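You operate a simulated robot arm through the tools that you are given. There is no shell and no other tool.

You run a simulated two-armed robot. Do the job below in one go: nothing can be reset, and whatever is moved stays where it is left.

TASK
Put one of the wood scraps from the top of the left table on top of the green adapter. Fetch the yellow chalk and set it on the blue grid. Put the 10 W bulb carton from the far end of the right table on the green test tray and the 30 W bulb carton on top of the purple cable ramp. Take the blue bolt and put it on top of the bare block on the top of the blue bench. Put the black cord end on the blue round template. Fetch the pink felt block and set it on top of the blue paper roll. The order is free. Set down upright: bulb carton.

It is judged by the outcome, as a careful person would: the job done as asked, and still so three seconds after it is handed in. It fails if anything else is knocked over, pushed out of place, dropped, spilled or broken.

THE ROBOT
Two 7-joint arms with fingered hands on one trunk, on a base that moves. Base frame: it is fixed to the floor where the robot stands at the start and does not move with it; the origin is under the middle of the robot, x ahead of it, y to its left, z up. Units: mm, rad, N and s.
The left shoulder is at the start at [60, 166, 851], the right one opposite. With the tool pointing down near the work surface each hand reaches from about 220 to 820 mm from the robot's upright axis, wherever it stands, measured 20 degrees to its own side. Places, roughly: bare block (6x4x3 cm) [-4900, -1000, 900]; black cord end [-5000, 0, 750]; blue bolt (3x3x9 cm) [-4600, -300, 900]; blue grid [2000, 2400, 800]; blue paper roll (8x8x10 cm) [5200, 2000, 800]; bulb carton [-1250, -3000, 1000]; green adapter [2000, -1250, 1000]; green test tray [-1250, -3000, 1000]; pink felt block (7x5x4 cm) [5300, 1800, 800]; purple cable ramp (13x29x7 cm) [-900, -2900, 900]; round template (10x10x1 cm) [-4600, -1100, 900]; wood scrap (5x5x12 cm) [2400, -900, 900]; wood scrap (5x5x13 cm) [2200, -1000, 900]; wood scrap (5x5x15 cm) [2100, -800, 1000]; yellow chalk (5x5x3 cm) [800, -1100, 900]. Payload 5 kg a hand.
The TCP of each hand is the grasp point between the finger pads, 32 mm short of the fingertips. In the tool frame z runs along the fingers and y along their closing line. The gripper opens to 160 mm; its body begins 89 mm behind the TCP. The gripper is a hand of 3 fingers: y runs from the thumb to the fingers, the wrist lies at [0, 0, -267] in the tool frame, and closing takes about 1.5 s.
Orientation is told as [roll, pitch, yaw] about the base's x, y, z axes, in that order, counted from this pose: with the fingers straight down and closing along the base's y, the tool's x points along the base's -x, its y along +y and its z along -z.

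THE INTERFACE
- The arms move only by the tool arm_command. It takes "left_motion", "right_motion" or both (then of equal length, played together; a hand with none holds still); each is a list that holds one entry, the list of rows, each a list of 7 numbers: the shift along the base's x, y, z in units of 100 mm (1.0 is 100 mm), then the turn, a rotation vector about the base's x, y, z in units of 45 degrees (1.0 is 45 degrees), then the opening, from 0 (shut) to 1 (fully open). In form: [[[tx, ty, tz, rx, ry, rz, claw], ...]]. A call has 1 to 20 rows; each row is the pose to reach, as a shift and turn from the pose commanded when the call began. A call with a number of a shift or a turn outside -1 to 1 is refused whole. A row lasts 0.2 s, in which the tool goes at most 50 mm and 0.15 rad; a call with a longer step from one row to the next is refused whole, and so is a gripper value outside its range. Where a pose cannot be reached the arm comes as near as it can. A force on the tool above 40 N (or 10 N above the force at the start of the call, whichever is more), or a blocked arm, ends the call early, and 0.2 s more pass. Each finger travels about 45 mm/s and halts on what it meets, pressing with about 29 N; the grip force reading is that of the motor and also rises with nothing between the fingers. The clock runs only during rows and for 0.2 s after the last one: add rows that repeat a pose to give the fingers time. The reply holds the time, the measured pose of the TCP, the force on the tool along the base axes, the opening and the grip force, in the units named above and with some noise, with the torque about the TCP (base axes, N m) and any sound that the robot's microphone picked up.
- Cameras (640 x 400 px; columns grow to the right, rows downward): "scene" is now at [55.5, 2.6, 1505.3]; the picture's right is [0.03, -1.00, 0.00], its down [-0.61, -0.02, -0.79] and it looks along [0.79, 0.02, -0.61] (base axes); focal length 250 px, centre (320, 200). "left" rides on the left gripper at [-65, -4, -116] in its tool frame; the picture's right is [0.06, -1.00, 0.00], its down [0.87, 0.05, -0.49] and it looks along [0.49, 0.03, 0.87] (tool axes); focal length 261 px, centre (320, 200). "right" rides on the right gripper at [65, -4, -116] in its tool frame; the picture's right is [0.06, 1.00, 0.00], its down [-0.87, 0.05, -0.49] and it looks along [-0.49, 0.03, 0.87] (tool axes); focal length 261 px, centre (320, 200). There is no depth. A picture from a camera that has moved, and an enlarged one, comes with that camera's place and axes in the base frame and with its lens.
- camera(camera): a new picture of that camera. The clock stands still meanwhile.
- raise_lower(by): slides the trunk up (or, below 0, down) by that many mm; the arms and the scene camera ride with it, the base frame stays. It gives what a move gives, with no picture.
- drive_base(legs): drives the robot by 1 to 6 legs, each [ahead, turn to the left] in mm and rad, along the robot's own axes; the way and the turn of a leg run together, so that a leg with both is an arc; at most 1500 mm and 3.142 rad a leg. The arms and the cameras ride along, it lands a little off, and it stops where it bumps. It gives what a move gives.
- grasp_type(shape, hand): the hand has 3 fingers and takes this shape, open, in about a second: jaw (thumb against the fingers, like two jaws); tri (thumb and two fingers); tip (a fingertip pinch); poke (one finger out to press); point (the index stretched); flat (the hand flat); cup (the hand cupped); fist (a fist). The gripper value then closes the fingers along that shape, each until it touches; the sizes above hold for jaw. It gives what a move gives, with no picture.
- turn_head(pan, tilt): turns the head with the scene camera to pan (to the left, within 1.501 rad either way) and tilt (down, from -0.506 to 1.204), counted from straight ahead of the robot. It gives what a move gives.
- close_up(camera, box): a new picture of the part [left, top, right, bottom] of that camera's present view, enlarged. The clock stands still meanwhile.
- job_done(): hands the job in; it is judged then, once.

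Nothing tells you exact positions but the pictures and the camera data. Unless the task says otherwise, let go and move clear before handing in.

The tools are called after "Emit:" as name(argument=value, ...) on one line, values as JSON. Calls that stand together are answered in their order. arm_command: Moves the arms, as the interface text tells. Its arguments: {"type":"object","properties":{"left_motion":{"type":"array"},"right_motion":{"type":"array"}},"required":[]} The other tools are called the same way: raise_lower (by) moves the trunk up or down; grasp_type (shape, hand) gives the hand a shape; drive_base (legs) drives the base; turn_head (pan, tilt) turns the head that bears the scene camera; camera (camera) takes a picture; close_up (camera, box) takes an enlarged picture of a part of a camera's view; job_done () hands the job in.

At the start:

```text
t: 0.0
left_ee_pos: [625.5, 327.3, 1156.1]
left_ee_rot: [0.001, 0.001, 0.0]
left_contact_force: [-0.9, -0.6, 0.0]
left_torque: [0.01, 0.03, 0.0]
left_grip_width: 159.9
left_finger_force: 0.0
left_shape: jaw
right_ee_pos: [567.1, -233.9, 1095.1]
right_ee_rot: [0.001, 0.0, 0.001]
right_contact_force: [-0.2, -0.1, 0.3]
right_torque: [-0.02, -0.04, 0.02]
right_grip_width: 159.9
right_finger_force: 0.0
right_shape: jaw
trunk travel left (down, up): [-400.0, 190.0]
robot x, y, heading: [-3.0, 1.1, -0.002]
head pan, tilt (commanded): [0.03, 0.656]
```

scene: 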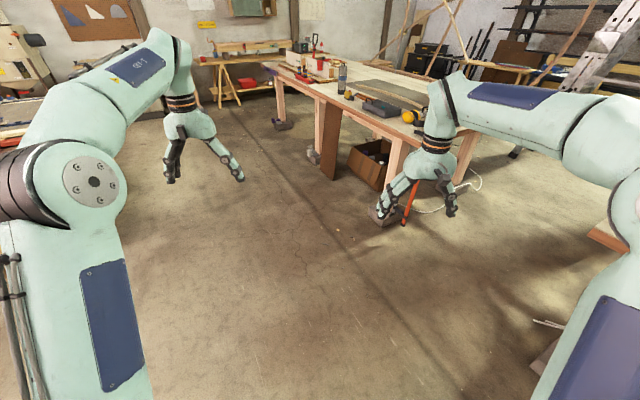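
right: 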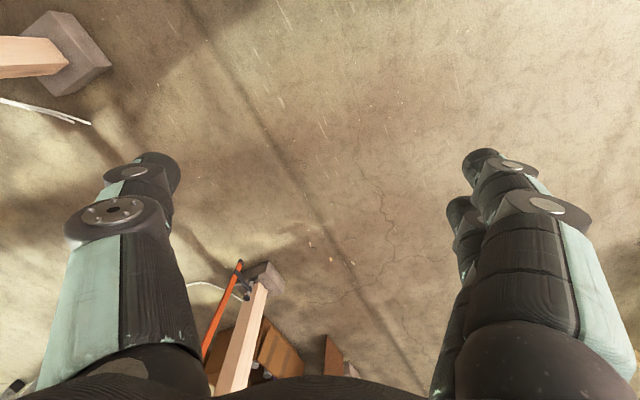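
left: 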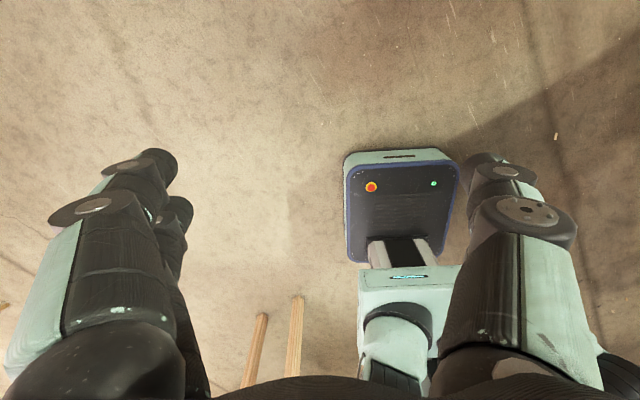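

I see a workshop with a long table ahead to the right; the things to handle are spread widely around the room. I'll look around with the head first, before driving anywhere.

Emit:
turn_head(pan=-0.6, tilt=0.3)

Emit:
camera(camera="scene")

Emit:
turn_head(pan=0.6, tilt=0.3)

Emit:
camera(camera="scene")

Emit:
turn_head(pan=1.5, tilt=0.3)

Emit:
camera(camera="scene")

Emit:
turn_head(pan=-1.5, tilt=0.3)

Emit:
camera(camera="scene")

```text
t: 1.0
left_ee_pos: [624.8, 328.7, 1156.1]
left_ee_rot: [0.001, 0.001, -0.001]
left_contact_force: [-1.3, -0.9, 0.5]
left_torque: [0.01, 0.01, 0.01]
left_grip_width: 160.0
left_finger_force: 0.1
left_shape: jaw
right_ee_pos: [566.8, -233.1, 1095.4]
right_ee_rot: [0.0, 0.001, 0.002]
right_contact_force: [0.2, -0.1, 0.0]
right_torque: [0.01, 0.0, -0.02]
right_grip_width: 160.0
right_finger_force: 0.0
right_shape: jaw
trunk travel left (down, up): [-400.0, 190.0]
robot x, y, heading: [0.4, -3.3, -0.002]
head pan, tilt (commanded): [-0.6, 0.3]
```

```text
taken
camera scene: at [46.0, -52.7, 1537.6], right [-0.56, -0.83, 0.0], down [-0.24, 0.17, -0.96], along [0.79, -0.54, -0.3], focal length 250 px, centre (320, 200)
```

scene: 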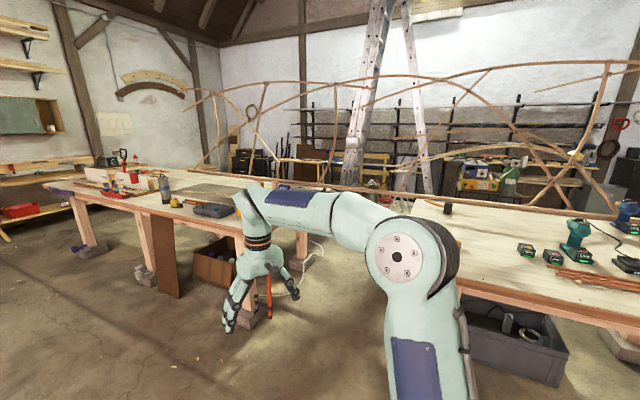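

```text
t: 2.4
left_ee_pos: [625.0, 327.7, 1156.2]
left_ee_rot: [-0.001, 0.0, -0.001]
left_contact_force: [-0.3, -0.6, -0.9]
left_torque: [0.01, -0.01, 0.01]
left_grip_width: 159.8
left_finger_force: 0.1
left_shape: jaw
right_ee_pos: [566.7, -233.7, 1096.0]
right_ee_rot: [0.0, 0.001, -0.001]
right_contact_force: [0.9, 0.6, 0.4]
right_torque: [-0.02, 0.03, 0.01]
right_grip_width: 159.9
right_finger_force: 0.0
right_shape: jaw
trunk travel left (down, up): [-400.0, 190.0]
robot x, y, heading: [-1.4, 1.1, -0.002]
head pan, tilt (commanded): [0.6, 0.3]
```

```text
taken
camera scene: at [46.0, 52.7, 1537.6], right [0.56, -0.83, 0.0], down [-0.24, -0.17, -0.96], along [0.79, 0.54, -0.3], focal length 250 px, centre (320, 200)
```

scene: 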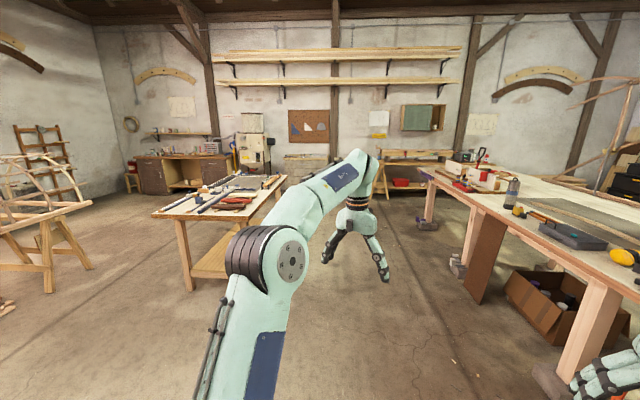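

```text
t: 3.6
left_ee_pos: [625.3, 329.1, 1156.1]
left_ee_rot: [0.0, 0.0, 0.0]
left_contact_force: [0.1, 0.4, 0.0]
left_torque: [-0.01, 0.01, 0.03]
left_grip_width: 160.1
left_finger_force: 0.0
left_shape: jaw
right_ee_pos: [567.6, -234.0, 1096.3]
right_ee_rot: [0.0, 0.003, -0.002]
right_contact_force: [0.0, 0.6, 0.6]
right_torque: [0.03, 0.01, 0.02]
right_grip_width: 160.0
right_finger_force: 0.0
right_shape: jaw
trunk travel left (down, up): [-400.0, 190.0]
robot x, y, heading: [-1.8, 0.5, 0.002]
head pan, tilt (commanded): [1.499, 0.3]
```

```text
taken
camera scene: at [-24.3, 93.1, 1537.7], right [1.0, -0.07, 0.0], down [-0.02, -0.29, -0.96], along [0.07, 0.95, -0.3], focal length 250 px, centre (320, 200)
```

scene: 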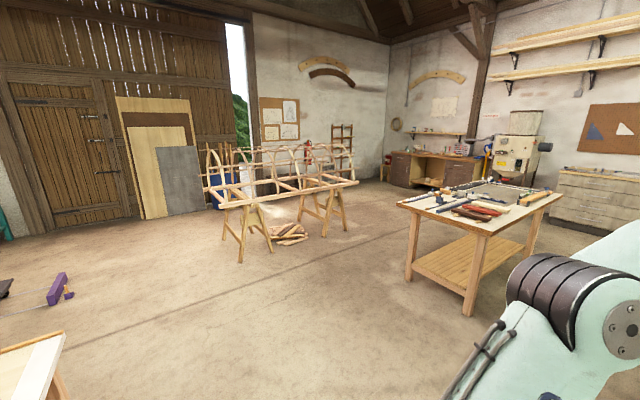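

```text
t: 6.2
left_ee_pos: [625.2, 329.0, 1155.8]
left_ee_rot: [-0.001, 0.0, 0.0]
left_contact_force: [0.1, -0.5, 0.2]
left_torque: [0.01, 0.0, 0.0]
left_grip_width: 159.9
left_finger_force: 0.1
left_shape: jaw
right_ee_pos: [567.7, -234.5, 1094.6]
right_ee_rot: [0.001, -0.001, 0.001]
right_contact_force: [0.8, 0.0, 0.1]
right_torque: [0.01, -0.02, -0.04]
right_grip_width: 160.2
right_finger_force: 0.1
right_shape: jaw
trunk travel left (down, up): [-400.0, 190.0]
robot x, y, heading: [-2.8, 0.1, -0.002]
head pan, tilt (commanded): [-1.499, 0.3]
```

```text
taken
camera scene: at [-24.3, -93.1, 1537.7], right [-1.0, -0.07, 0.0], down [-0.02, 0.29, -0.96], along [0.07, -0.95, -0.3], focal length 250 px, centre (320, 200)
```

scene: 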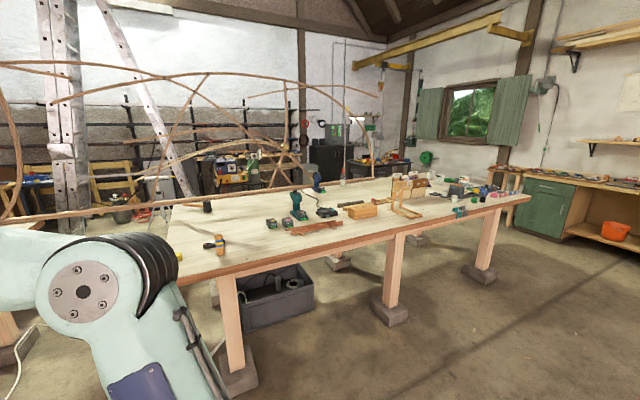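

The views show the left table ahead to the right, a second table to the right, and a tool table to the left. I'll enlarge the parts near the named objects to identify them.

Emit:
close_up(camera="scene", box=[140, 160, 340, 285])

Emit:
close_up(camera="scene", box=[330, 140, 530, 265])

Emit:
turn_head(pan=-0.5, tilt=0.3)

Emit:
close_up(camera="scene", box=[60, 130, 260, 255])

Emit:
turn_head(pan=0.4, tilt=0.3)

Emit:
camera(camera="scene")

```text
3.20 times, centred on (240, 222) of scene
camera zoom: at [-24.3, -93.1, 1537.7], right [-1.0, -0.07, 0.0], down [-0.02, 0.29, -0.96], along [0.07, -0.95, -0.3], focal length 801 px, centre (576, 128)
```

zoom: 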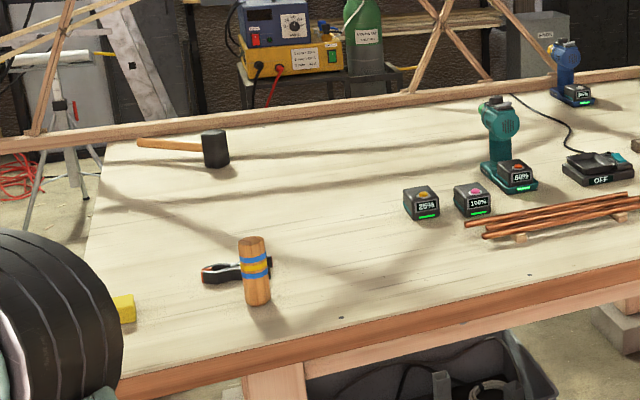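

```text
3.20 times, centred on (430, 202) of scene
camera zoom: at [-24.3, -93.1, 1537.7], right [-1.0, -0.07, 0.0], down [-0.02, 0.29, -0.96], along [0.07, -0.95, -0.3], focal length 801 px, centre (-32, 192)
```

zoom: 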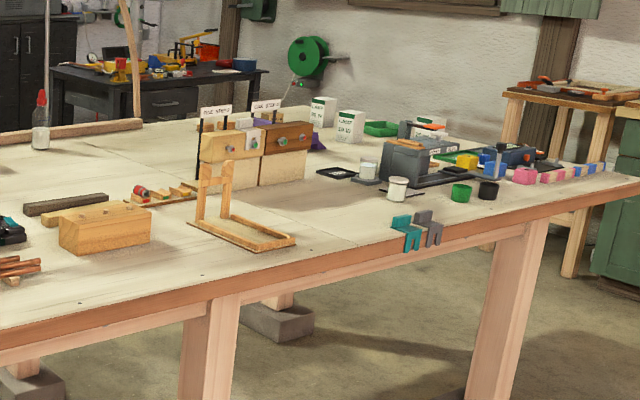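

```text
t: 7.5
left_ee_pos: [625.6, 327.6, 1155.4]
left_ee_rot: [0.0, 0.0, 0.0]
left_contact_force: [0.2, -0.7, 0.6]
left_torque: [-0.01, -0.02, -0.01]
left_grip_width: 160.0
left_finger_force: 0.0
left_shape: jaw
right_ee_pos: [566.7, -234.4, 1094.8]
right_ee_rot: [0.0, 0.001, 0.0]
right_contact_force: [0.7, 0.8, 0.1]
right_torque: [0.01, 0.01, 0.02]
right_grip_width: 159.8
right_finger_force: 0.1
right_shape: jaw
trunk travel left (down, up): [-400.0, 190.0]
robot x, y, heading: [-0.5, -0.4, 0.0]
head pan, tilt (commanded): [-0.499, 0.3]
```

```text
3.20 times, centred on (160, 192) of scene
camera zoom: at [50.9, -44.7, 1537.7], right [-0.48, -0.88, 0.0], down [-0.26, 0.14, -0.96], along [0.84, -0.46, -0.3], focal length 801 px, centre (832, 224)
```

zoom: 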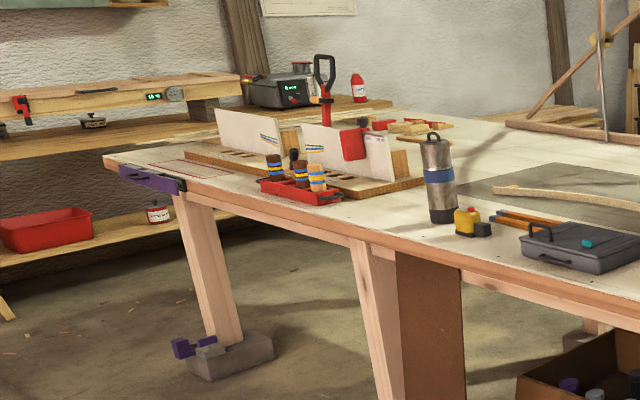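

```text
t: 8.7
left_ee_pos: [624.7, 328.2, 1156.9]
left_ee_rot: [-0.002, 0.001, -0.001]
left_contact_force: [0.8, 0.6, -0.8]
left_torque: [0.01, 0.02, -0.03]
left_grip_width: 160.0
left_finger_force: 0.0
left_shape: jaw
right_ee_pos: [568.2, -234.1, 1095.0]
right_ee_rot: [0.0, 0.001, -0.001]
right_contact_force: [-0.2, -0.1, -0.1]
right_torque: [0.04, 0.0, -0.01]
right_grip_width: 160.0
right_finger_force: 0.1
right_shape: jaw
trunk travel left (down, up): [-400.0, 190.0]
robot x, y, heading: [0.5, 0.8, -0.004]
head pan, tilt (commanded): [0.4, 0.3]
```

```text
taken
camera scene: at [55.0, 36.3, 1537.6], right [0.39, -0.92, 0.0], down [-0.27, -0.11, -0.96], along [0.88, 0.37, -0.3], focal length 250 px, centre (320, 200)
```

scene: 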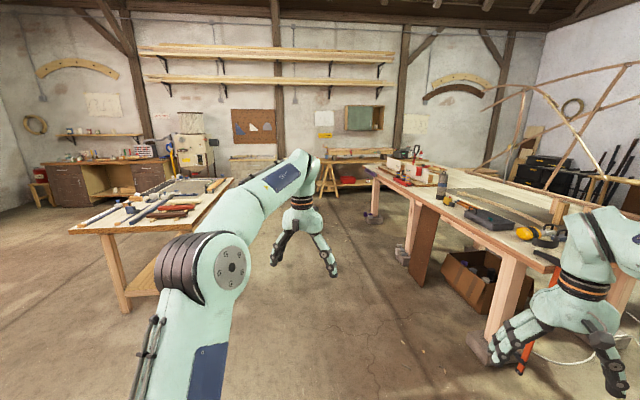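

I can see the cartons, the green tray and something purple on the far end of the right table, and wood pieces on the left one. I'll raise the trunk for a better view over the tables and look again.

Emit:
raise_lower(by=190)

Emit:
turn_head(pan=-0.6, tilt=0.35)

Emit:
camera(camera="scene")

Emit:
close_up(camera="scene", box=[130, 120, 290, 220])

Emit:
close_up(camera="scene", box=[280, 120, 440, 220])

```text
t: 10.8
left_ee_pos: [624.5, 328.6, 1345.2]
left_ee_rot: [0.0, -0.001, 0.001]
left_contact_force: [0.3, -0.2, -0.3]
left_torque: [-0.03, -0.04, 0.01]
left_grip_width: 159.8
left_finger_force: 0.0
left_shape: jaw
right_ee_pos: [567.7, -234.3, 1284.7]
right_ee_rot: [0.001, 0.001, 0.001]
right_contact_force: [-0.6, -0.9, 0.4]
right_torque: [0.01, -0.01, 0.02]
right_grip_width: 159.8
right_finger_force: 0.1
right_shape: jaw
trunk travel left (down, up): [-590.0, 0.0]
robot x, y, heading: [0.3, 4.9, 0.0]
head pan, tilt (commanded): [0.4, 0.3]
```

```text
t: 12.0
left_ee_pos: [625.3, 328.0, 1347.0]
left_ee_rot: [0.0, 0.001, 0.0]
left_contact_force: [-0.2, 0.7, 0.1]
left_torque: [-0.03, 0.03, 0.02]
left_grip_width: 159.9
left_finger_force: 0.1
left_shape: jaw
right_ee_pos: [567.3, -233.1, 1285.7]
right_ee_rot: [-0.002, 0.0, 0.0]
right_contact_force: [0.7, 0.1, -0.3]
right_torque: [-0.01, 0.0, -0.02]
right_grip_width: 159.8
right_finger_force: 0.1
right_shape: jaw
trunk travel left (down, up): [-590.0, 0.0]
robot x, y, heading: [-1.1, -2.6, -0.002]
head pan, tilt (commanded): [-0.6, 0.351]
```

```text
taken
camera scene: at [45.9, -52.5, 1722.9], right [-0.56, -0.83, 0.0], down [-0.28, 0.19, -0.94], along [0.78, -0.53, -0.34], focal length 250 px, centre (320, 200)
```

scene: 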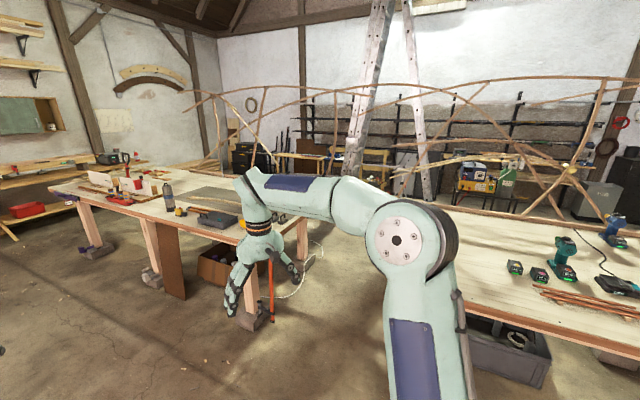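

```text
4.00 times, centred on (210, 170) of scene
camera zoom: at [45.9, -52.5, 1722.9], right [-0.56, -0.83, 0.0], down [-0.28, 0.19, -0.94], along [0.78, -0.53, -0.34], focal length 1001 px, centre (760, 320)
```

zoom: 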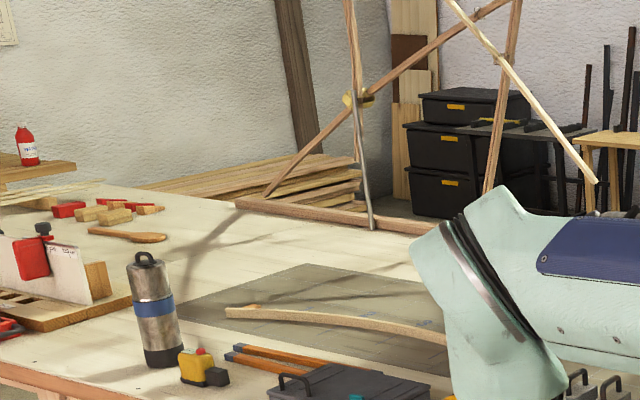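

```text
4.00 times, centred on (360, 170) of scene
camera zoom: at [45.9, -52.5, 1722.9], right [-0.56, -0.83, 0.0], down [-0.28, 0.19, -0.94], along [0.78, -0.53, -0.34], focal length 1001 px, centre (160, 320)
```

zoom: 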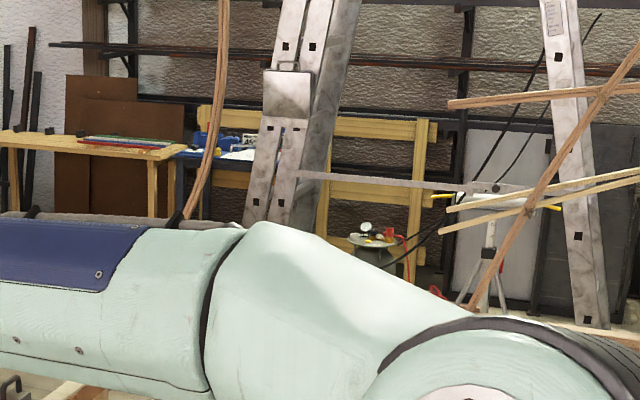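

The right arm hides the wood scraps, so I can't place them yet. I'll drive near the gap between the tables, facing them, and look again.

Emit:
drive_base(legs=[[0, -0.708], [600, 0], [0, -0.35]])

Emit:
turn_head(pan=0.0, tilt=0.7)

Emit:
camera(camera="scene")

Emit:
turn_head(pan=0.9, tilt=0.4)

Emit:
camera(camera="scene")

Emit:
turn_head(pan=-0.9, tilt=0.4)

Emit:
camera(camera="scene")

```text
t: 18.5
left_ee_pos: [1046.8, -788.2, 1346.9]
left_ee_rot: [-0.001, 0.001, -1.07]
left_contact_force: [0.1, 0.7, -0.2]
left_torque: [-0.01, -0.01, -0.03]
left_grip_width: 160.0
left_finger_force: 0.1
left_shape: jaw
right_ee_pos: [524.8, -1006.8, 1285.4]
right_ee_rot: [0.0, -0.001, -1.074]
right_contact_force: [0.0, 0.2, 0.6]
right_torque: [0.03, -0.04, 0.01]
right_grip_width: 159.9
right_finger_force: 0.0
right_shape: jaw
trunk travel left (down, up): [-590.0, 0.0]
robot x, y, heading: [457.3, -395.1, -1.069]
head pan, tilt (commanded): [-0.6, 0.351]
```

```text
t: 19.5
left_ee_pos: [1047.2, -786.6, 1345.4]
left_ee_rot: [0.0, 0.001, -1.073]
left_contact_force: [-0.5, -0.4, -1.1]
left_torque: [0.02, 0.02, -0.01]
left_grip_width: 159.9
left_finger_force: 0.1
left_shape: jaw
right_ee_pos: [525.5, -1004.8, 1284.1]
right_ee_rot: [-0.001, 0.0, -1.073]
right_contact_force: [0.0, -0.1, 0.0]
right_torque: [-0.03, 0.02, -0.01]
right_grip_width: 159.8
right_finger_force: 0.1
right_shape: jaw
trunk travel left (down, up): [-590.0, 0.0]
robot x, y, heading: [459.1, -393.8, -1.074]
head pan, tilt (commanded): [0.0, 0.7]
```

```text
taken
camera scene: at [485.0, -443.8, 1691.6], right [-0.88, -0.48, 0.0], down [-0.31, 0.57, -0.77], along [0.37, -0.67, -0.64], focal length 250 px, centre (320, 200)
```

scene: 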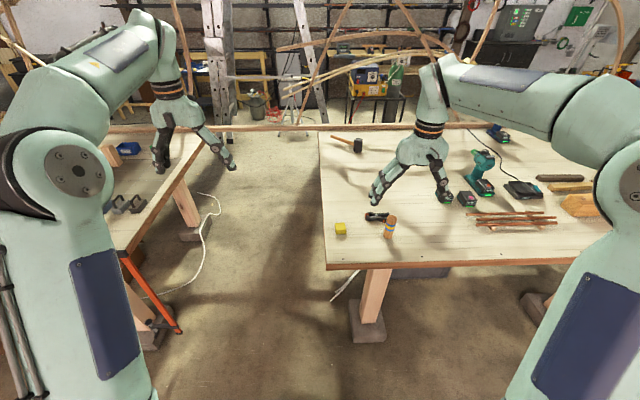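

```text
t: 20.7
left_ee_pos: [1047.5, -786.7, 1346.1]
left_ee_rot: [0.0, 0.001, -1.071]
left_contact_force: [0.3, 0.0, 0.4]
left_torque: [-0.04, 0.01, 0.0]
left_grip_width: 159.7
left_finger_force: 0.0
left_shape: jaw
right_ee_pos: [526.3, -1005.6, 1286.5]
right_ee_rot: [0.0, -0.001, -1.074]
right_contact_force: [-0.4, 0.5, -0.1]
right_torque: [-0.01, 0.01, -0.01]
right_grip_width: 160.0
right_finger_force: 0.1
right_shape: jaw
trunk travel left (down, up): [-590.0, 0.0]
robot x, y, heading: [461.5, -393.1, -1.071]
head pan, tilt (commanded): [0.901, 0.4]
```

```text
taken
camera scene: at [535.8, -385.0, 1718.4], right [-0.17, -0.99, 0.0], down [-0.38, 0.07, -0.92], along [0.91, -0.16, -0.39], focal length 250 px, centre (320, 200)
```

scene: 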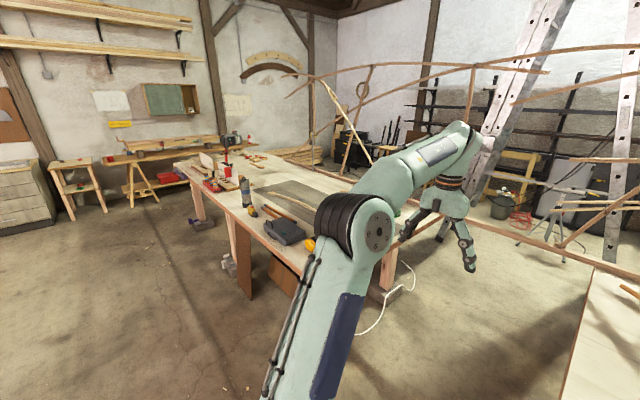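

```text
t: 22.5
left_ee_pos: [1047.2, -787.4, 1347.0]
left_ee_rot: [-0.001, 0.0, -1.074]
left_contact_force: [-0.4, -0.1, 0.5]
left_torque: [0.01, 0.03, 0.04]
left_grip_width: 160.1
left_finger_force: 0.1
left_shape: jaw
right_ee_pos: [524.6, -1005.3, 1285.4]
right_ee_rot: [0.0, -0.001, -1.073]
right_contact_force: [-0.3, -0.7, 0.9]
right_torque: [0.0, 0.0, 0.01]
right_grip_width: 160.0
right_finger_force: 0.0
right_shape: jaw
trunk travel left (down, up): [-590.0, 0.0]
robot x, y, heading: [461.1, -395.1, -1.073]
head pan, tilt (commanded): [-0.901, 0.4]
```

```text
taken
camera scene: at [408.3, -454.3, 1718.4], right [-0.92, 0.39, 0.0], down [0.15, 0.36, -0.92], along [-0.36, -0.85, -0.39], focal length 250 px, centre (320, 200)
```

scene: 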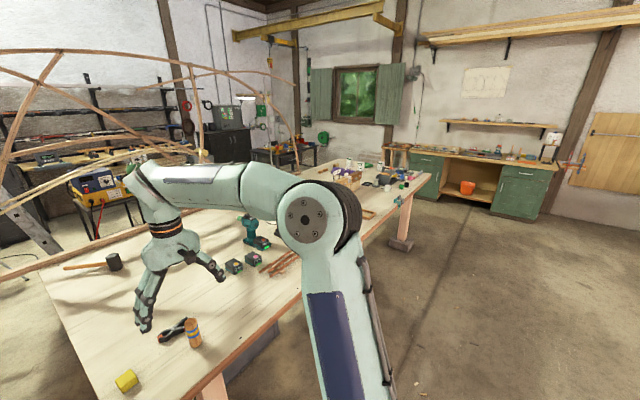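

The chalk is visible on the near-left corner of the right table at about [770, -1137], and there is a gap of about 0.8 m between the two tables. I'll drive forward a little so the chalk is in comfortable reach of the right arm.

Emit:
drive_base(legs=[[190, 0]])

Emit:
turn_head(pan=0.0, tilt=0.9)

Emit:
camera(camera="scene")

Emit:
camera(camera="right")

```text
t: 24.1
left_ee_pos: [1140.2, -952.5, 1346.6]
left_ee_rot: [-0.001, 0.003, -1.071]
left_contact_force: [1.1, -0.6, -0.7]
left_torque: [0.03, 0.04, 0.02]
left_grip_width: 159.7
left_finger_force: 0.1
left_shape: jaw
right_ee_pos: [619.2, -1173.3, 1283.6]
right_ee_rot: [-0.001, 0.003, -1.07]
right_contact_force: [0.6, -1.1, -0.4]
right_torque: [0.03, 0.05, -0.05]
right_grip_width: 159.9
right_finger_force: 0.0
right_shape: jaw
trunk travel left (down, up): [-590.0, 0.0]
robot x, y, heading: [547.7, -559.4, -1.07]
head pan, tilt (commanded): [-0.901, 0.4]
```

```text
t: 25.3
left_ee_pos: [1139.5, -952.3, 1346.5]
left_ee_rot: [0.002, -0.001, -1.069]
left_contact_force: [-0.9, 0.2, 0.5]
left_torque: [0.0, 0.04, 0.02]
left_grip_width: 160.1
left_finger_force: 0.0
left_shape: jaw
right_ee_pos: [618.2, -1170.4, 1286.4]
right_ee_rot: [0.0, 0.001, -1.069]
right_contact_force: [-1.2, -0.2, 0.4]
right_torque: [0.02, -0.05, 0.0]
right_grip_width: 159.9
right_finger_force: 0.1
right_shape: jaw
trunk travel left (down, up): [-590.0, 0.0]
robot x, y, heading: [548.9, -556.9, -1.07]
head pan, tilt (commanded): [0.0, 0.901]
```

```text
taken
camera scene: at [571.4, -601.4, 1675.4], right [-0.88, -0.48, 0.0], down [-0.38, 0.69, -0.62], along [0.3, -0.55, -0.78], focal length 250 px, centre (320, 200)
```

scene: 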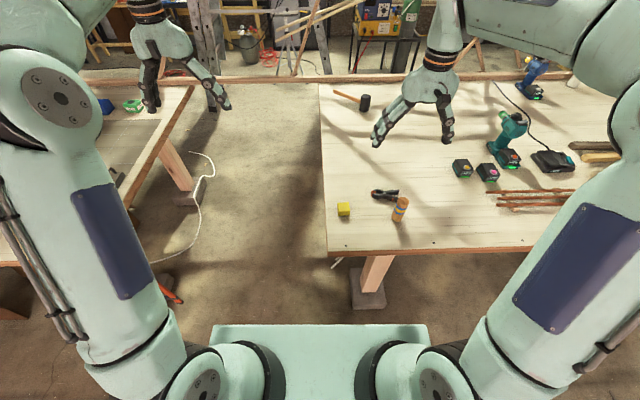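

```text
taken
camera right: at [583.1, -1116.9, 1400.3], right [0.85, 0.53, 0.0], down [0.47, -0.74, 0.49], along [0.26, -0.42, -0.87], focal length 261 px, centre (320, 200)
```

right: 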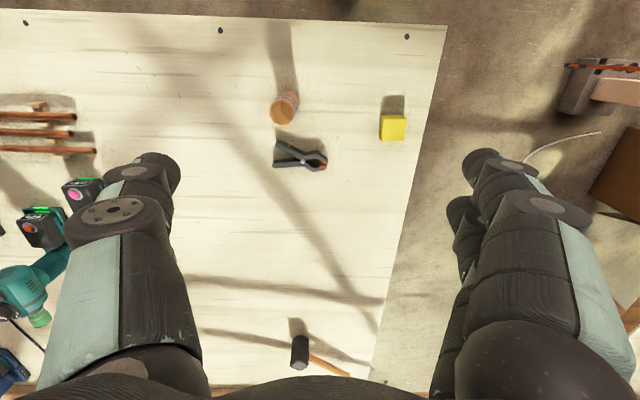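

The chalk sits square to the table at about [766, -1150], top near z 910. I'll lower the trunk and bring the right hand above it.

Emit:
raise_lower(by=-190)

Emit:
arm_command(right_motion=[[[0.4, 0.06, 0, 0, 0, 0, 1], [0.8, 0.12, 0, 0, 0, 0, 1], [1.0, 0.15, -0.1, 0, 0, 0, 1], [1.0, 0.15, -0.4, 0, 0, 0, 1]]])

Emit:
arm_command(right_motion=[[[0.4, 0.06, 0, 0, 0, 0, 1], [0.47, 0.07, -0.3, 0, 0, 0, 1], [0.47, 0.07, -0.3, 0, 0, 0, 1]]])

Emit:
camera(camera="right")

Emit:
camera(camera="scene")

```text
t: 27.4
left_ee_pos: [1138.7, -950.6, 1156.1]
left_ee_rot: [0.001, 0.0, -1.069]
left_contact_force: [0.1, 0.2, 0.3]
left_torque: [0.0, -0.03, 0.04]
left_grip_width: 159.6
left_finger_force: 0.1
left_shape: jaw
right_ee_pos: [617.5, -1171.6, 1095.6]
right_ee_rot: [0.0, -0.001, -1.072]
right_contact_force: [0.0, -0.1, 0.4]
right_torque: [0.01, 0.01, 0.01]
right_grip_width: 159.9
right_finger_force: 0.1
right_shape: jaw
trunk travel left (down, up): [-400.0, 190.0]
robot x, y, heading: [552.5, -565.6, -1.071]
head pan, tilt (commanded): [0.0, 0.901]
```

```text
t: 28.4
left_ee_pos: [1138.1, -952.2, 1156.5]
left_ee_rot: [0.0, -0.001, -1.07]
left_contact_force: [0.2, -0.5, 0.4]
left_torque: [0.0, 0.0, 0.02]
left_grip_width: 159.7
left_finger_force: 0.1
left_shape: jaw
right_ee_pos: [718.1, -1155.8, 1053.4]
right_ee_rot: [0.0, -0.001, -1.069]
right_contact_force: [-0.1, 0.3, 0.2]
right_torque: [0.01, 0.01, -0.01]
right_grip_width: 159.9
right_finger_force: 0.1
right_shape: jaw
trunk travel left (down, up): [-400.0, 190.0]
robot x, y, heading: [550.6, -556.8, -1.072]
head pan, tilt (commanded): [0.0, 0.901]
```

```text
t: 29.2
left_ee_pos: [1139.6, -951.4, 1157.0]
left_ee_rot: [-0.001, -0.001, -1.07]
left_contact_force: [0.5, -0.6, 0.0]
left_torque: [0.03, -0.02, -0.01]
left_grip_width: 159.6
left_finger_force: 0.1
left_shape: jaw
right_ee_pos: [764.3, -1147.4, 1024.7]
right_ee_rot: [-0.001, 0.001, -1.069]
right_contact_force: [-0.4, 0.0, 0.7]
right_torque: [0.01, -0.01, -0.01]
right_grip_width: 160.1
right_finger_force: 0.0
right_shape: jaw
trunk travel left (down, up): [-400.0, 190.0]
robot x, y, heading: [553.4, -559.8, -1.069]
head pan, tilt (commanded): [0.0, 0.901]
```

```text
taken
camera right: at [729.4, -1093.0, 1138.9], right [0.85, 0.53, 0.0], down [0.47, -0.74, 0.49], along [0.26, -0.42, -0.87], focal length 261 px, centre (320, 200)
```

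right: 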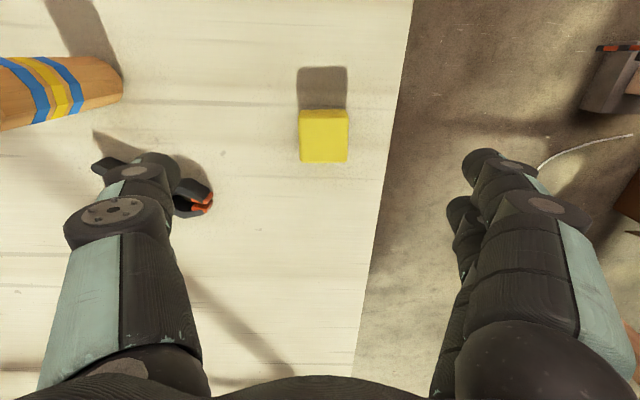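

```text
taken
camera scene: at [571.6, -601.2, 1485.4], right [-0.88, -0.48, 0.0], down [-0.38, 0.69, -0.62], along [0.3, -0.54, -0.78], focal length 250 px, centre (320, 200)
```

scene: 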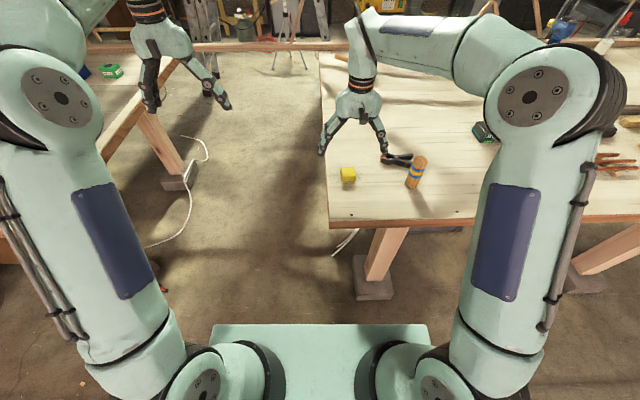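

The hand is above the chalk. I'll zoom in to check its orientation before descending.

Emit:
close_up(camera="right", box=[240, 70, 400, 170])

```text
4.00 times, centred on (320, 120) of right
camera zoom: at [729.4, -1093.0, 1138.9], right [0.85, 0.53, 0.0], down [0.47, -0.74, 0.49], along [0.26, -0.42, -0.87], focal length 1043 px, centre (320, 520)
```

zoom: 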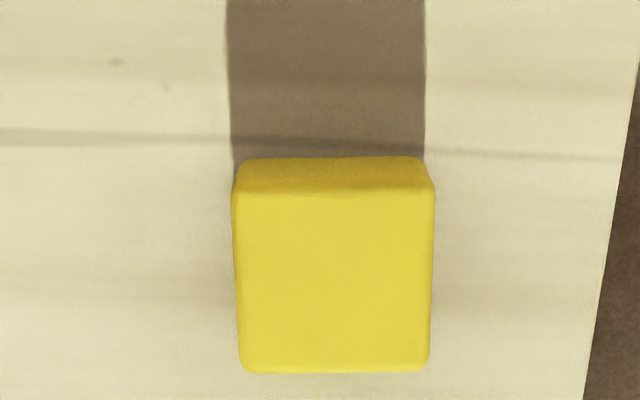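

The chalk is aligned with the hand within a degree or two. I'll narrow the opening and descend close to it.

Emit:
arm_command(right_motion=[[[0.03, -0.02, 0, 0, 0, 0, 0.6], [0.03, -0.02, -0.3, 0, 0, 0, 0.6], [0.03, -0.02, -0.6, 0, 0, 0, 0.6], [0.03, -0.02, -0.85, 0, 0, 0, 0.6], [0.03, -0.02, -0.85, 0, 0, 0, 0.6]]])

Emit:
camera(camera="right")

```text
t: 30.4
left_ee_pos: [1139.9, -952.2, 1156.9]
left_ee_rot: [0.001, 0.0, -1.07]
left_contact_force: [0.5, 1.3, 0.2]
left_torque: [0.02, 0.02, -0.02]
left_grip_width: 160.2
left_finger_force: 0.0
left_shape: jaw
right_ee_pos: [768.9, -1149.6, 941.1]
right_ee_rot: [0.0, 0.001, -1.071]
right_contact_force: [-0.2, 0.1, -0.6]
right_torque: [0.01, -0.01, 0.01]
right_grip_width: 96.5
right_finger_force: 0.0
right_shape: jaw
trunk travel left (down, up): [-400.0, 190.0]
robot x, y, heading: [549.9, -560.8, -1.073]
head pan, tilt (commanded): [0.0, 0.901]
```

```text
taken
camera right: at [734.3, -1094.6, 1055.5], right [0.85, 0.53, 0.0], down [0.47, -0.74, 0.49], along [0.26, -0.42, -0.87], focal length 261 px, centre (320, 200)
```

right: 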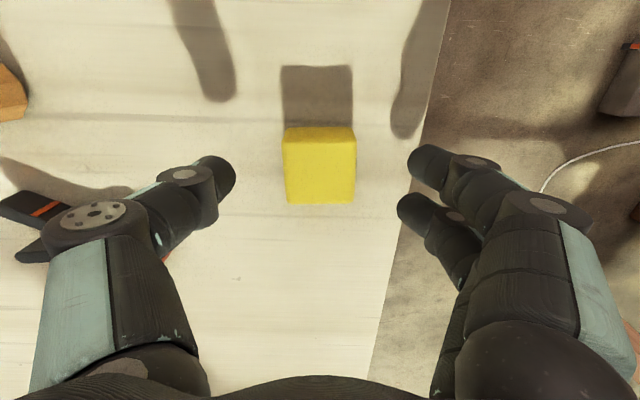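

The chalk top is at about z 909 and it is centred between the fingers. I'll descend so that the fingertips stay a few millimetres above the table, then close.

Emit:
arm_command(right_motion=[[[-0.01, 0.01, -0.15, 0, 0, 0, 0.6], [-0.01, 0.01, -0.24, 0, 0, 0, 0.6], [-0.01, 0.01, -0.24, 0, 0, 0, 0.2], [-0.01, 0.01, -0.24, 0, 0, 0, 0.1], [-0.01, 0.01, -0.24, 0, 0, 0, 0.1], [-0.01, 0.01, -0.24, 0, 0, 0, 0.1], [-0.01, 0.01, -0.24, 0, 0, 0, 0.1], [-0.01, 0.01, -0.24, 0, 0, 0, 0.1]]])

Emit:
camera(camera="right")

```text
t: 32.2
left_ee_pos: [1138.8, -951.4, 1156.2]
left_ee_rot: [0.0, 0.001, -1.07]
left_contact_force: [-0.2, -0.7, -0.2]
left_torque: [0.01, 0.01, 0.0]
left_grip_width: 160.0
left_finger_force: 0.0
left_shape: jaw
right_ee_pos: [768.8, -1150.9, 917.2]
right_ee_rot: [0.0, 0.0, -1.071]
right_contact_force: [-1.2, 0.2, 0.2]
right_torque: [-0.02, 0.01, -0.02]
right_grip_width: 38.9
right_finger_force: 29.2
right_shape: jaw
trunk travel left (down, up): [-400.0, 190.0]
robot x, y, heading: [551.2, -563.7, -1.069]
head pan, tilt (commanded): [0.0, 0.901]
```

```text
taken
camera right: at [733.2, -1095.4, 1032.8], right [0.85, 0.53, 0.0], down [0.47, -0.74, 0.49], along [0.26, -0.42, -0.87], focal length 261 px, centre (320, 200)
```

right: 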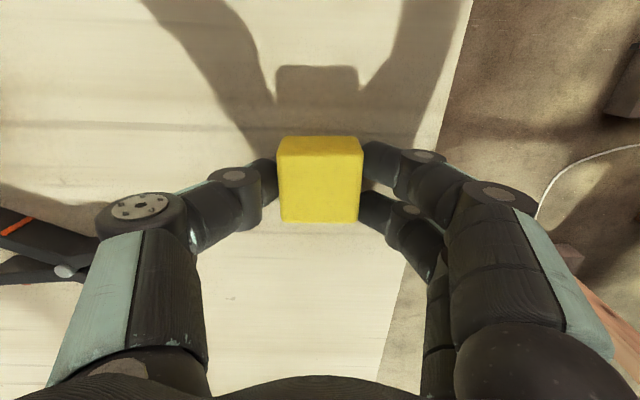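

The chalk is gripped (force 29 N). I'll lift it and check it stays in hand.

Emit:
arm_command(right_motion=[[[0, 0, 0.2, 0, 0, 0, 0.1], [0, 0, 0.6, 0, 0, 0, 0.1], [0, 0, 1.0, 0, 0, 0, 0.1]]])

Emit:
raise_lower(by=190)

Emit:
camera(camera="right")

Emit:
turn_head(pan=0.7, tilt=0.6)

Emit:
camera(camera="scene")

```text
t: 33.0
left_ee_pos: [1138.1, -952.0, 1156.8]
left_ee_rot: [0.001, 0.001, -1.07]
left_contact_force: [0.3, 0.1, -0.4]
left_torque: [-0.02, 0.02, 0.02]
left_grip_width: 159.7
left_finger_force: 0.1
left_shape: jaw
right_ee_pos: [771.4, -1149.8, 1015.0]
right_ee_rot: [-0.001, 0.0, -1.07]
right_contact_force: [-0.2, -0.3, -0.7]
right_torque: [-0.06, 0.02, 0.01]
right_grip_width: 39.1
right_finger_force: 28.7
right_shape: jaw
trunk travel left (down, up): [-400.0, 190.0]
robot x, y, heading: [552.1, -560.9, -1.063]
head pan, tilt (commanded): [0.0, 0.901]
```

```text
t: 35.0
left_ee_pos: [1139.2, -952.0, 1346.8]
left_ee_rot: [0.0, 0.001, -1.07]
left_contact_force: [0.5, -0.6, -0.4]
left_torque: [-0.03, -0.02, -0.01]
left_grip_width: 159.9
left_finger_force: 0.2
left_shape: jaw
right_ee_pos: [772.4, -1150.8, 1204.1]
right_ee_rot: [0.0, 0.0, -1.07]
right_contact_force: [-0.9, 0.4, -0.5]
right_torque: [-0.02, -0.01, -0.02]
right_grip_width: 39.2
right_finger_force: 29.3
right_shape: jaw
trunk travel left (down, up): [-590.0, 0.0]
robot x, y, heading: [553.8, -559.2, -1.072]
head pan, tilt (commanded): [0.0, 0.901]
```

```text
taken
camera right: at [736.4, -1095.7, 1318.7], right [0.85, 0.53, 0.0], down [0.47, -0.74, 0.49], along [0.26, -0.42, -0.87], focal length 261 px, centre (320, 200)
```

right: 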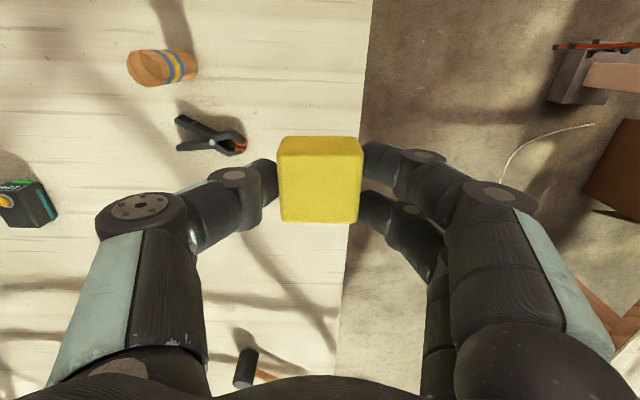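

```text
t: 36.1
left_ee_pos: [1138.9, -951.1, 1346.3]
left_ee_rot: [0.001, -0.001, -1.07]
left_contact_force: [-0.4, 1.1, -0.2]
left_torque: [-0.03, 0.02, -0.02]
left_grip_width: 160.0
left_finger_force: 0.0
left_shape: jaw
right_ee_pos: [771.7, -1150.9, 1203.5]
right_ee_rot: [0.0, -0.001, -1.071]
right_contact_force: [0.5, 0.0, -0.6]
right_torque: [0.03, -0.02, 0.01]
right_grip_width: 39.2
right_finger_force: 29.0
right_shape: jaw
trunk travel left (down, up): [-590.0, 0.0]
robot x, y, heading: [553.7, -561.0, -1.067]
head pan, tilt (commanded): [0.7, 0.6]
```

```text
taken
camera scene: at [617.7, -567.2, 1700.1], right [-0.36, -0.93, 0.0], down [-0.53, 0.2, -0.82], along [0.77, -0.3, -0.57], focal length 250 px, centre (320, 200)
```

scene: 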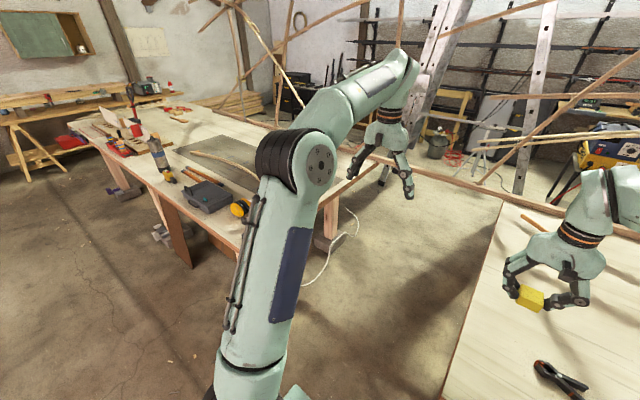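

The chalk is held in the right hand. The scraps and the green block on the left table are only reachable from the gap, and hoops stand along the far side, so I'll back into the gap with my arms away from them. First I'll drive to the mouth of the gap.

Emit:
drive_base(legs=[[0, 1.09], [487, 0]])

Emit:
turn_head(pan=-0.55, tilt=0.5)

Emit:
camera(camera="scene")

Emit:
turn_head(pan=-1.2, tilt=0.7)

Emit:
camera(camera="scene")

```text
t: 41.8
left_ee_pos: [1656.3, -215.3, 1346.9]
left_ee_rot: [-0.002, 0.002, 0.017]
left_contact_force: [-0.5, 0.4, -0.4]
left_torque: [-0.04, 0.03, -0.01]
left_grip_width: 159.9
left_finger_force: 0.0
left_shape: jaw
right_ee_pos: [1663.3, -633.6, 1203.4]
right_ee_rot: [0.0, 0.003, 0.018]
right_contact_force: [0.7, -0.2, -1.5]
right_torque: [0.01, 0.02, 0.01]
right_grip_width: 39.0
right_finger_force: 29.1
right_shape: jaw
trunk travel left (down, up): [-590.0, 0.0]
robot x, y, heading: [1035.8, -554.9, 0.016]
head pan, tilt (commanded): [0.7, 0.6]
```

```text
t: 43.2
left_ee_pos: [1656.0, -215.5, 1345.8]
left_ee_rot: [-0.001, -0.001, 0.017]
left_contact_force: [-0.3, -0.2, 1.2]
left_torque: [-0.02, -0.02, -0.01]
left_grip_width: 159.8
left_finger_force: 0.0
left_shape: jaw
right_ee_pos: [1660.7, -634.5, 1204.1]
right_ee_rot: [0.0, 0.0, 0.017]
right_contact_force: [0.6, 0.2, -1.0]
right_torque: [-0.03, -0.02, 0.02]
right_grip_width: 39.3
right_finger_force: 29.2
right_shape: jaw
trunk travel left (down, up): [-590.0, 0.0]
robot x, y, heading: [1034.4, -556.6, 0.018]
head pan, tilt (commanded): [-0.55, 0.499]
```

```text
taken
camera scene: at [1084.3, -601.7, 1709.2], right [-0.51, -0.86, 0.0], down [-0.41, 0.24, -0.88], along [0.76, -0.44, -0.48], focal length 250 px, centre (320, 200)
```

scene: 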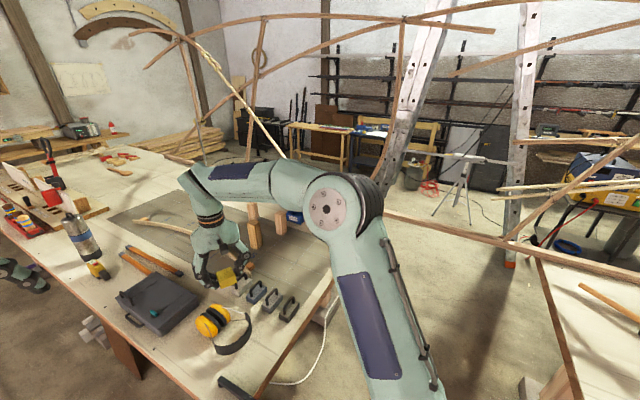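

```text
t: 44.2
left_ee_pos: [1655.6, -215.4, 1345.7]
left_ee_rot: [0.001, 0.0, 0.016]
left_contact_force: [-0.3, -0.4, 0.1]
left_torque: [-0.02, 0.01, 0.0]
left_grip_width: 159.8
left_finger_force: 0.0
left_shape: jaw
right_ee_pos: [1660.4, -633.3, 1202.0]
right_ee_rot: [-0.001, -0.001, 0.016]
right_contact_force: [0.5, -0.8, -1.1]
right_torque: [0.0, 0.02, 0.0]
right_grip_width: 39.4
right_finger_force: 29.1
right_shape: jaw
trunk travel left (down, up): [-590.0, 0.0]
robot x, y, heading: [1032.2, -555.2, 0.021]
head pan, tilt (commanded): [-1.201, 0.7]
```

```text
taken
camera scene: at [1038.0, -634.2, 1691.6], right [-0.93, -0.38, 0.0], down [-0.24, 0.6, -0.77], along [0.29, -0.71, -0.64], focal length 250 px, centre (320, 200)
```

scene: 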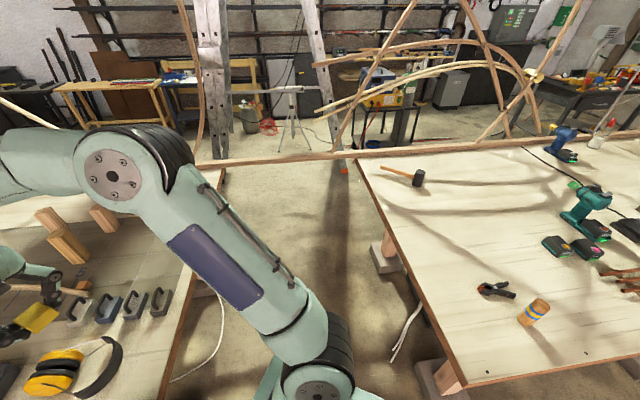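

The gap is clear apart from a rail across its far end and cables under the tables; the standing wood blocks are on the left table's far half. I'll turn to face away and back into the gap.

Emit:
drive_base(legs=[[0, 2.105], [-500, 0]])

Emit:
turn_head(pan=-1.5, tilt=0.5)

Emit:
camera(camera="scene")

```text
t: 52.5
left_ee_pos: [699.2, -643.9, 1346.9]
left_ee_rot: [0.0, 0.001, 2.155]
left_contact_force: [0.7, -0.6, -0.8]
left_torque: [0.0, -0.02, 0.0]
left_grip_width: 160.1
left_finger_force: 0.1
left_shape: jaw
right_ee_pos: [1048.9, -415.4, 1204.2]
right_ee_rot: [0.0, 0.001, 2.155]
right_contact_force: [-0.5, 0.1, -1.7]
right_torque: [0.01, -0.01, -0.01]
right_grip_width: 39.2
right_finger_force: 28.2
right_shape: jaw
trunk travel left (down, up): [-590.0, 0.0]
robot x, y, heading: [1320.4, -980.5, 2.152]
head pan, tilt (commanded): [-1.201, 0.7]
```

```text
t: 53.3
left_ee_pos: [698.8, -641.7, 1346.2]
left_ee_rot: [0.001, 0.001, 2.152]
left_contact_force: [-0.3, -0.9, 0.2]
left_torque: [0.01, -0.03, 0.02]
left_grip_width: 159.9
left_finger_force: 0.1
left_shape: jaw
right_ee_pos: [1049.7, -415.2, 1203.7]
right_ee_rot: [0.0, -0.002, 2.151]
right_contact_force: [0.3, 0.4, -1.0]
right_torque: [-0.04, 0.01, -0.02]
right_grip_width: 39.2
right_finger_force: 28.8
right_shape: jaw
trunk travel left (down, up): [-590.0, 0.0]
robot x, y, heading: [1315.2, -988.8, 2.152]
head pan, tilt (commanded): [-1.499, 0.499]
```

```text
taken
camera scene: at [1403.8, -953.8, 1709.2], right [0.61, -0.79, 0.0], down [-0.38, -0.29, -0.88], along [0.7, 0.53, -0.48], focal length 250 px, centre (320, 200)
```

scene: 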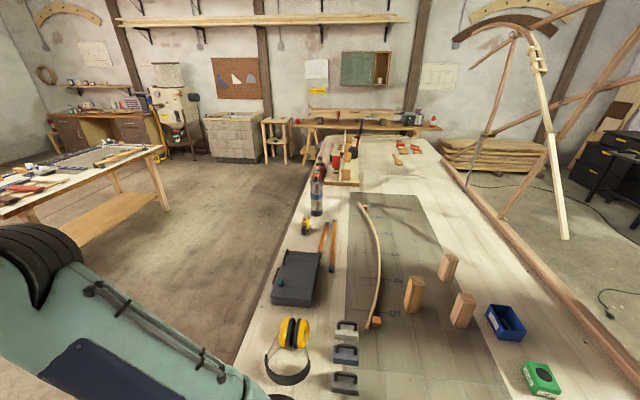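

I now see it all: three standing wood blocks near [2119,-850], [2178,-1014], [2384,-914] and the green adapter near [2095,-1222]. I'll back in further and draw the right hand with the chalk back toward the body.

Emit:
drive_base(legs=[[-440, 0]])

Emit:
arm_command(right_motion=[[[0.4, -0.1, 0, 0, 0, 0, 0.1], [0.8, -0.2, 0, 0, 0, 0, 0.1], [1.0, -0.25, 0, 0, 0, 0, 0.1]]])

Emit:
arm_command(right_motion=[[[0.4, -0.1, 0, 0, 0, 0, 0.1], [0.8, -0.2, 0, 0, 0, 0, 0.1], [1.0, -0.25, 0, 0, 0, 0, 0.1]]])

Emit:
arm_command(right_motion=[[[0.4, -0.1, 0, 0, 0, 0, 0.1], [0.8, -0.2, 0, 0, 0, 0, 0.1], [1.0, -0.25, 0, 0, 0, 0, 0.1]]])

Emit:
turn_head(pan=-1.0, tilt=0.7)

Emit:
camera(camera="scene")

```text
t: 56.0
left_ee_pos: [938.5, -1010.2, 1346.7]
left_ee_rot: [0.001, -0.002, 2.155]
left_contact_force: [0.6, 0.3, 0.8]
left_torque: [0.03, 0.03, 0.02]
left_grip_width: 159.8
left_finger_force: 0.0
left_shape: jaw
right_ee_pos: [1290.2, -780.8, 1204.8]
right_ee_rot: [-0.002, 0.0, 2.153]
right_contact_force: [1.1, -0.2, 0.1]
right_torque: [0.04, 0.01, 0.01]
right_grip_width: 39.0
right_finger_force: 28.9
right_shape: jaw
trunk travel left (down, up): [-590.0, 0.0]
robot x, y, heading: [1557.0, -1351.0, 2.156]
head pan, tilt (commanded): [-1.499, 0.499]
```

```text
t: 56.8
left_ee_pos: [939.7, -1009.0, 1347.5]
left_ee_rot: [-0.001, 0.0, 2.156]
left_contact_force: [0.3, 0.6, 0.1]
left_torque: [-0.02, 0.03, 0.01]
left_grip_width: 160.1
left_finger_force: 0.0
left_shape: jaw
right_ee_pos: [1392.0, -806.6, 1205.5]
right_ee_rot: [0.0, 0.0, 2.155]
right_contact_force: [0.2, 0.1, -0.3]
right_torque: [0.01, 0.0, -0.02]
right_grip_width: 39.0
right_finger_force: 28.4
right_shape: jaw
trunk travel left (down, up): [-590.0, 0.0]
robot x, y, heading: [1558.6, -1348.5, 2.152]
head pan, tilt (commanded): [-1.499, 0.499]
```

```text
t: 57.5
left_ee_pos: [938.2, -1008.4, 1346.5]
left_ee_rot: [-0.001, 0.001, 2.155]
left_contact_force: [1.3, 0.5, 0.3]
left_torque: [0.02, 0.02, -0.03]
left_grip_width: 159.6
left_finger_force: 0.1
left_shape: jaw
right_ee_pos: [1493.0, -835.7, 1203.3]
right_ee_rot: [0.0, 0.0, 2.156]
right_contact_force: [0.6, 0.5, -0.5]
right_torque: [0.01, 0.0, 0.0]
right_grip_width: 38.9
right_finger_force: 28.5
right_shape: jaw
trunk travel left (down, up): [-590.0, 0.0]
robot x, y, heading: [1557.6, -1348.9, 2.158]
head pan, tilt (commanded): [-1.499, 0.499]
```

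```text
t: 58.4
left_ee_pos: [938.3, -1010.2, 1346.8]
left_ee_rot: [0.0, 0.002, 2.155]
left_contact_force: [-0.5, 0.0, -0.3]
left_torque: [0.02, 0.0, -0.01]
left_grip_width: 160.0
left_finger_force: 0.1
left_shape: jaw
right_ee_pos: [1591.7, -856.2, 1202.4]
right_ee_rot: [-0.001, 0.001, 2.152]
right_contact_force: [0.7, -0.1, -1.5]
right_torque: [0.02, 0.04, 0.02]
right_grip_width: 39.1
right_finger_force: 29.2
right_shape: jaw
trunk travel left (down, up): [-590.0, 0.0]
robot x, y, heading: [1561.8, -1353.0, 2.154]
head pan, tilt (commanded): [-1.499, 0.499]
```

```text
t: 59.3
left_ee_pos: [939.4, -1009.8, 1347.2]
left_ee_rot: [-0.001, 0.0, 2.156]
left_contact_force: [0.3, -0.6, -0.4]
left_torque: [0.0, 0.01, 0.0]
left_grip_width: 159.8
left_finger_force: 0.1
left_shape: jaw
right_ee_pos: [1591.0, -856.3, 1203.3]
right_ee_rot: [0.0, -0.001, 2.154]
right_contact_force: [0.7, -0.1, -1.2]
right_torque: [0.03, -0.03, 0.01]
right_grip_width: 39.0
right_finger_force: 28.4
right_shape: jaw
trunk travel left (down, up): [-590.0, 0.0]
robot x, y, heading: [1561.0, -1345.2, 2.154]
head pan, tilt (commanded): [-1.0, 0.7]
```

```text
taken
camera scene: at [1607.2, -1296.4, 1691.6], right [0.91, -0.4, 0.0], down [-0.26, -0.59, -0.77], along [0.31, 0.7, -0.64], focal length 250 px, centre (320, 200)
```

scene: 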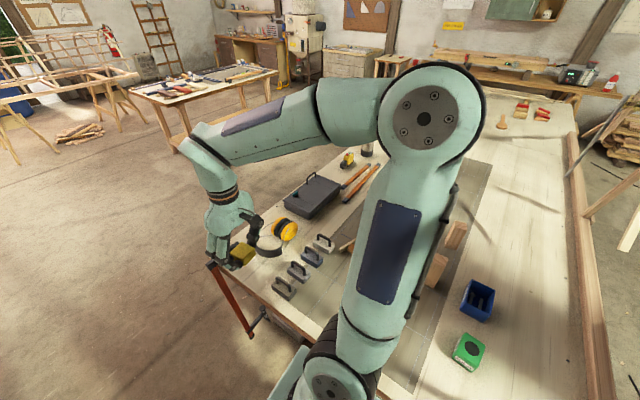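

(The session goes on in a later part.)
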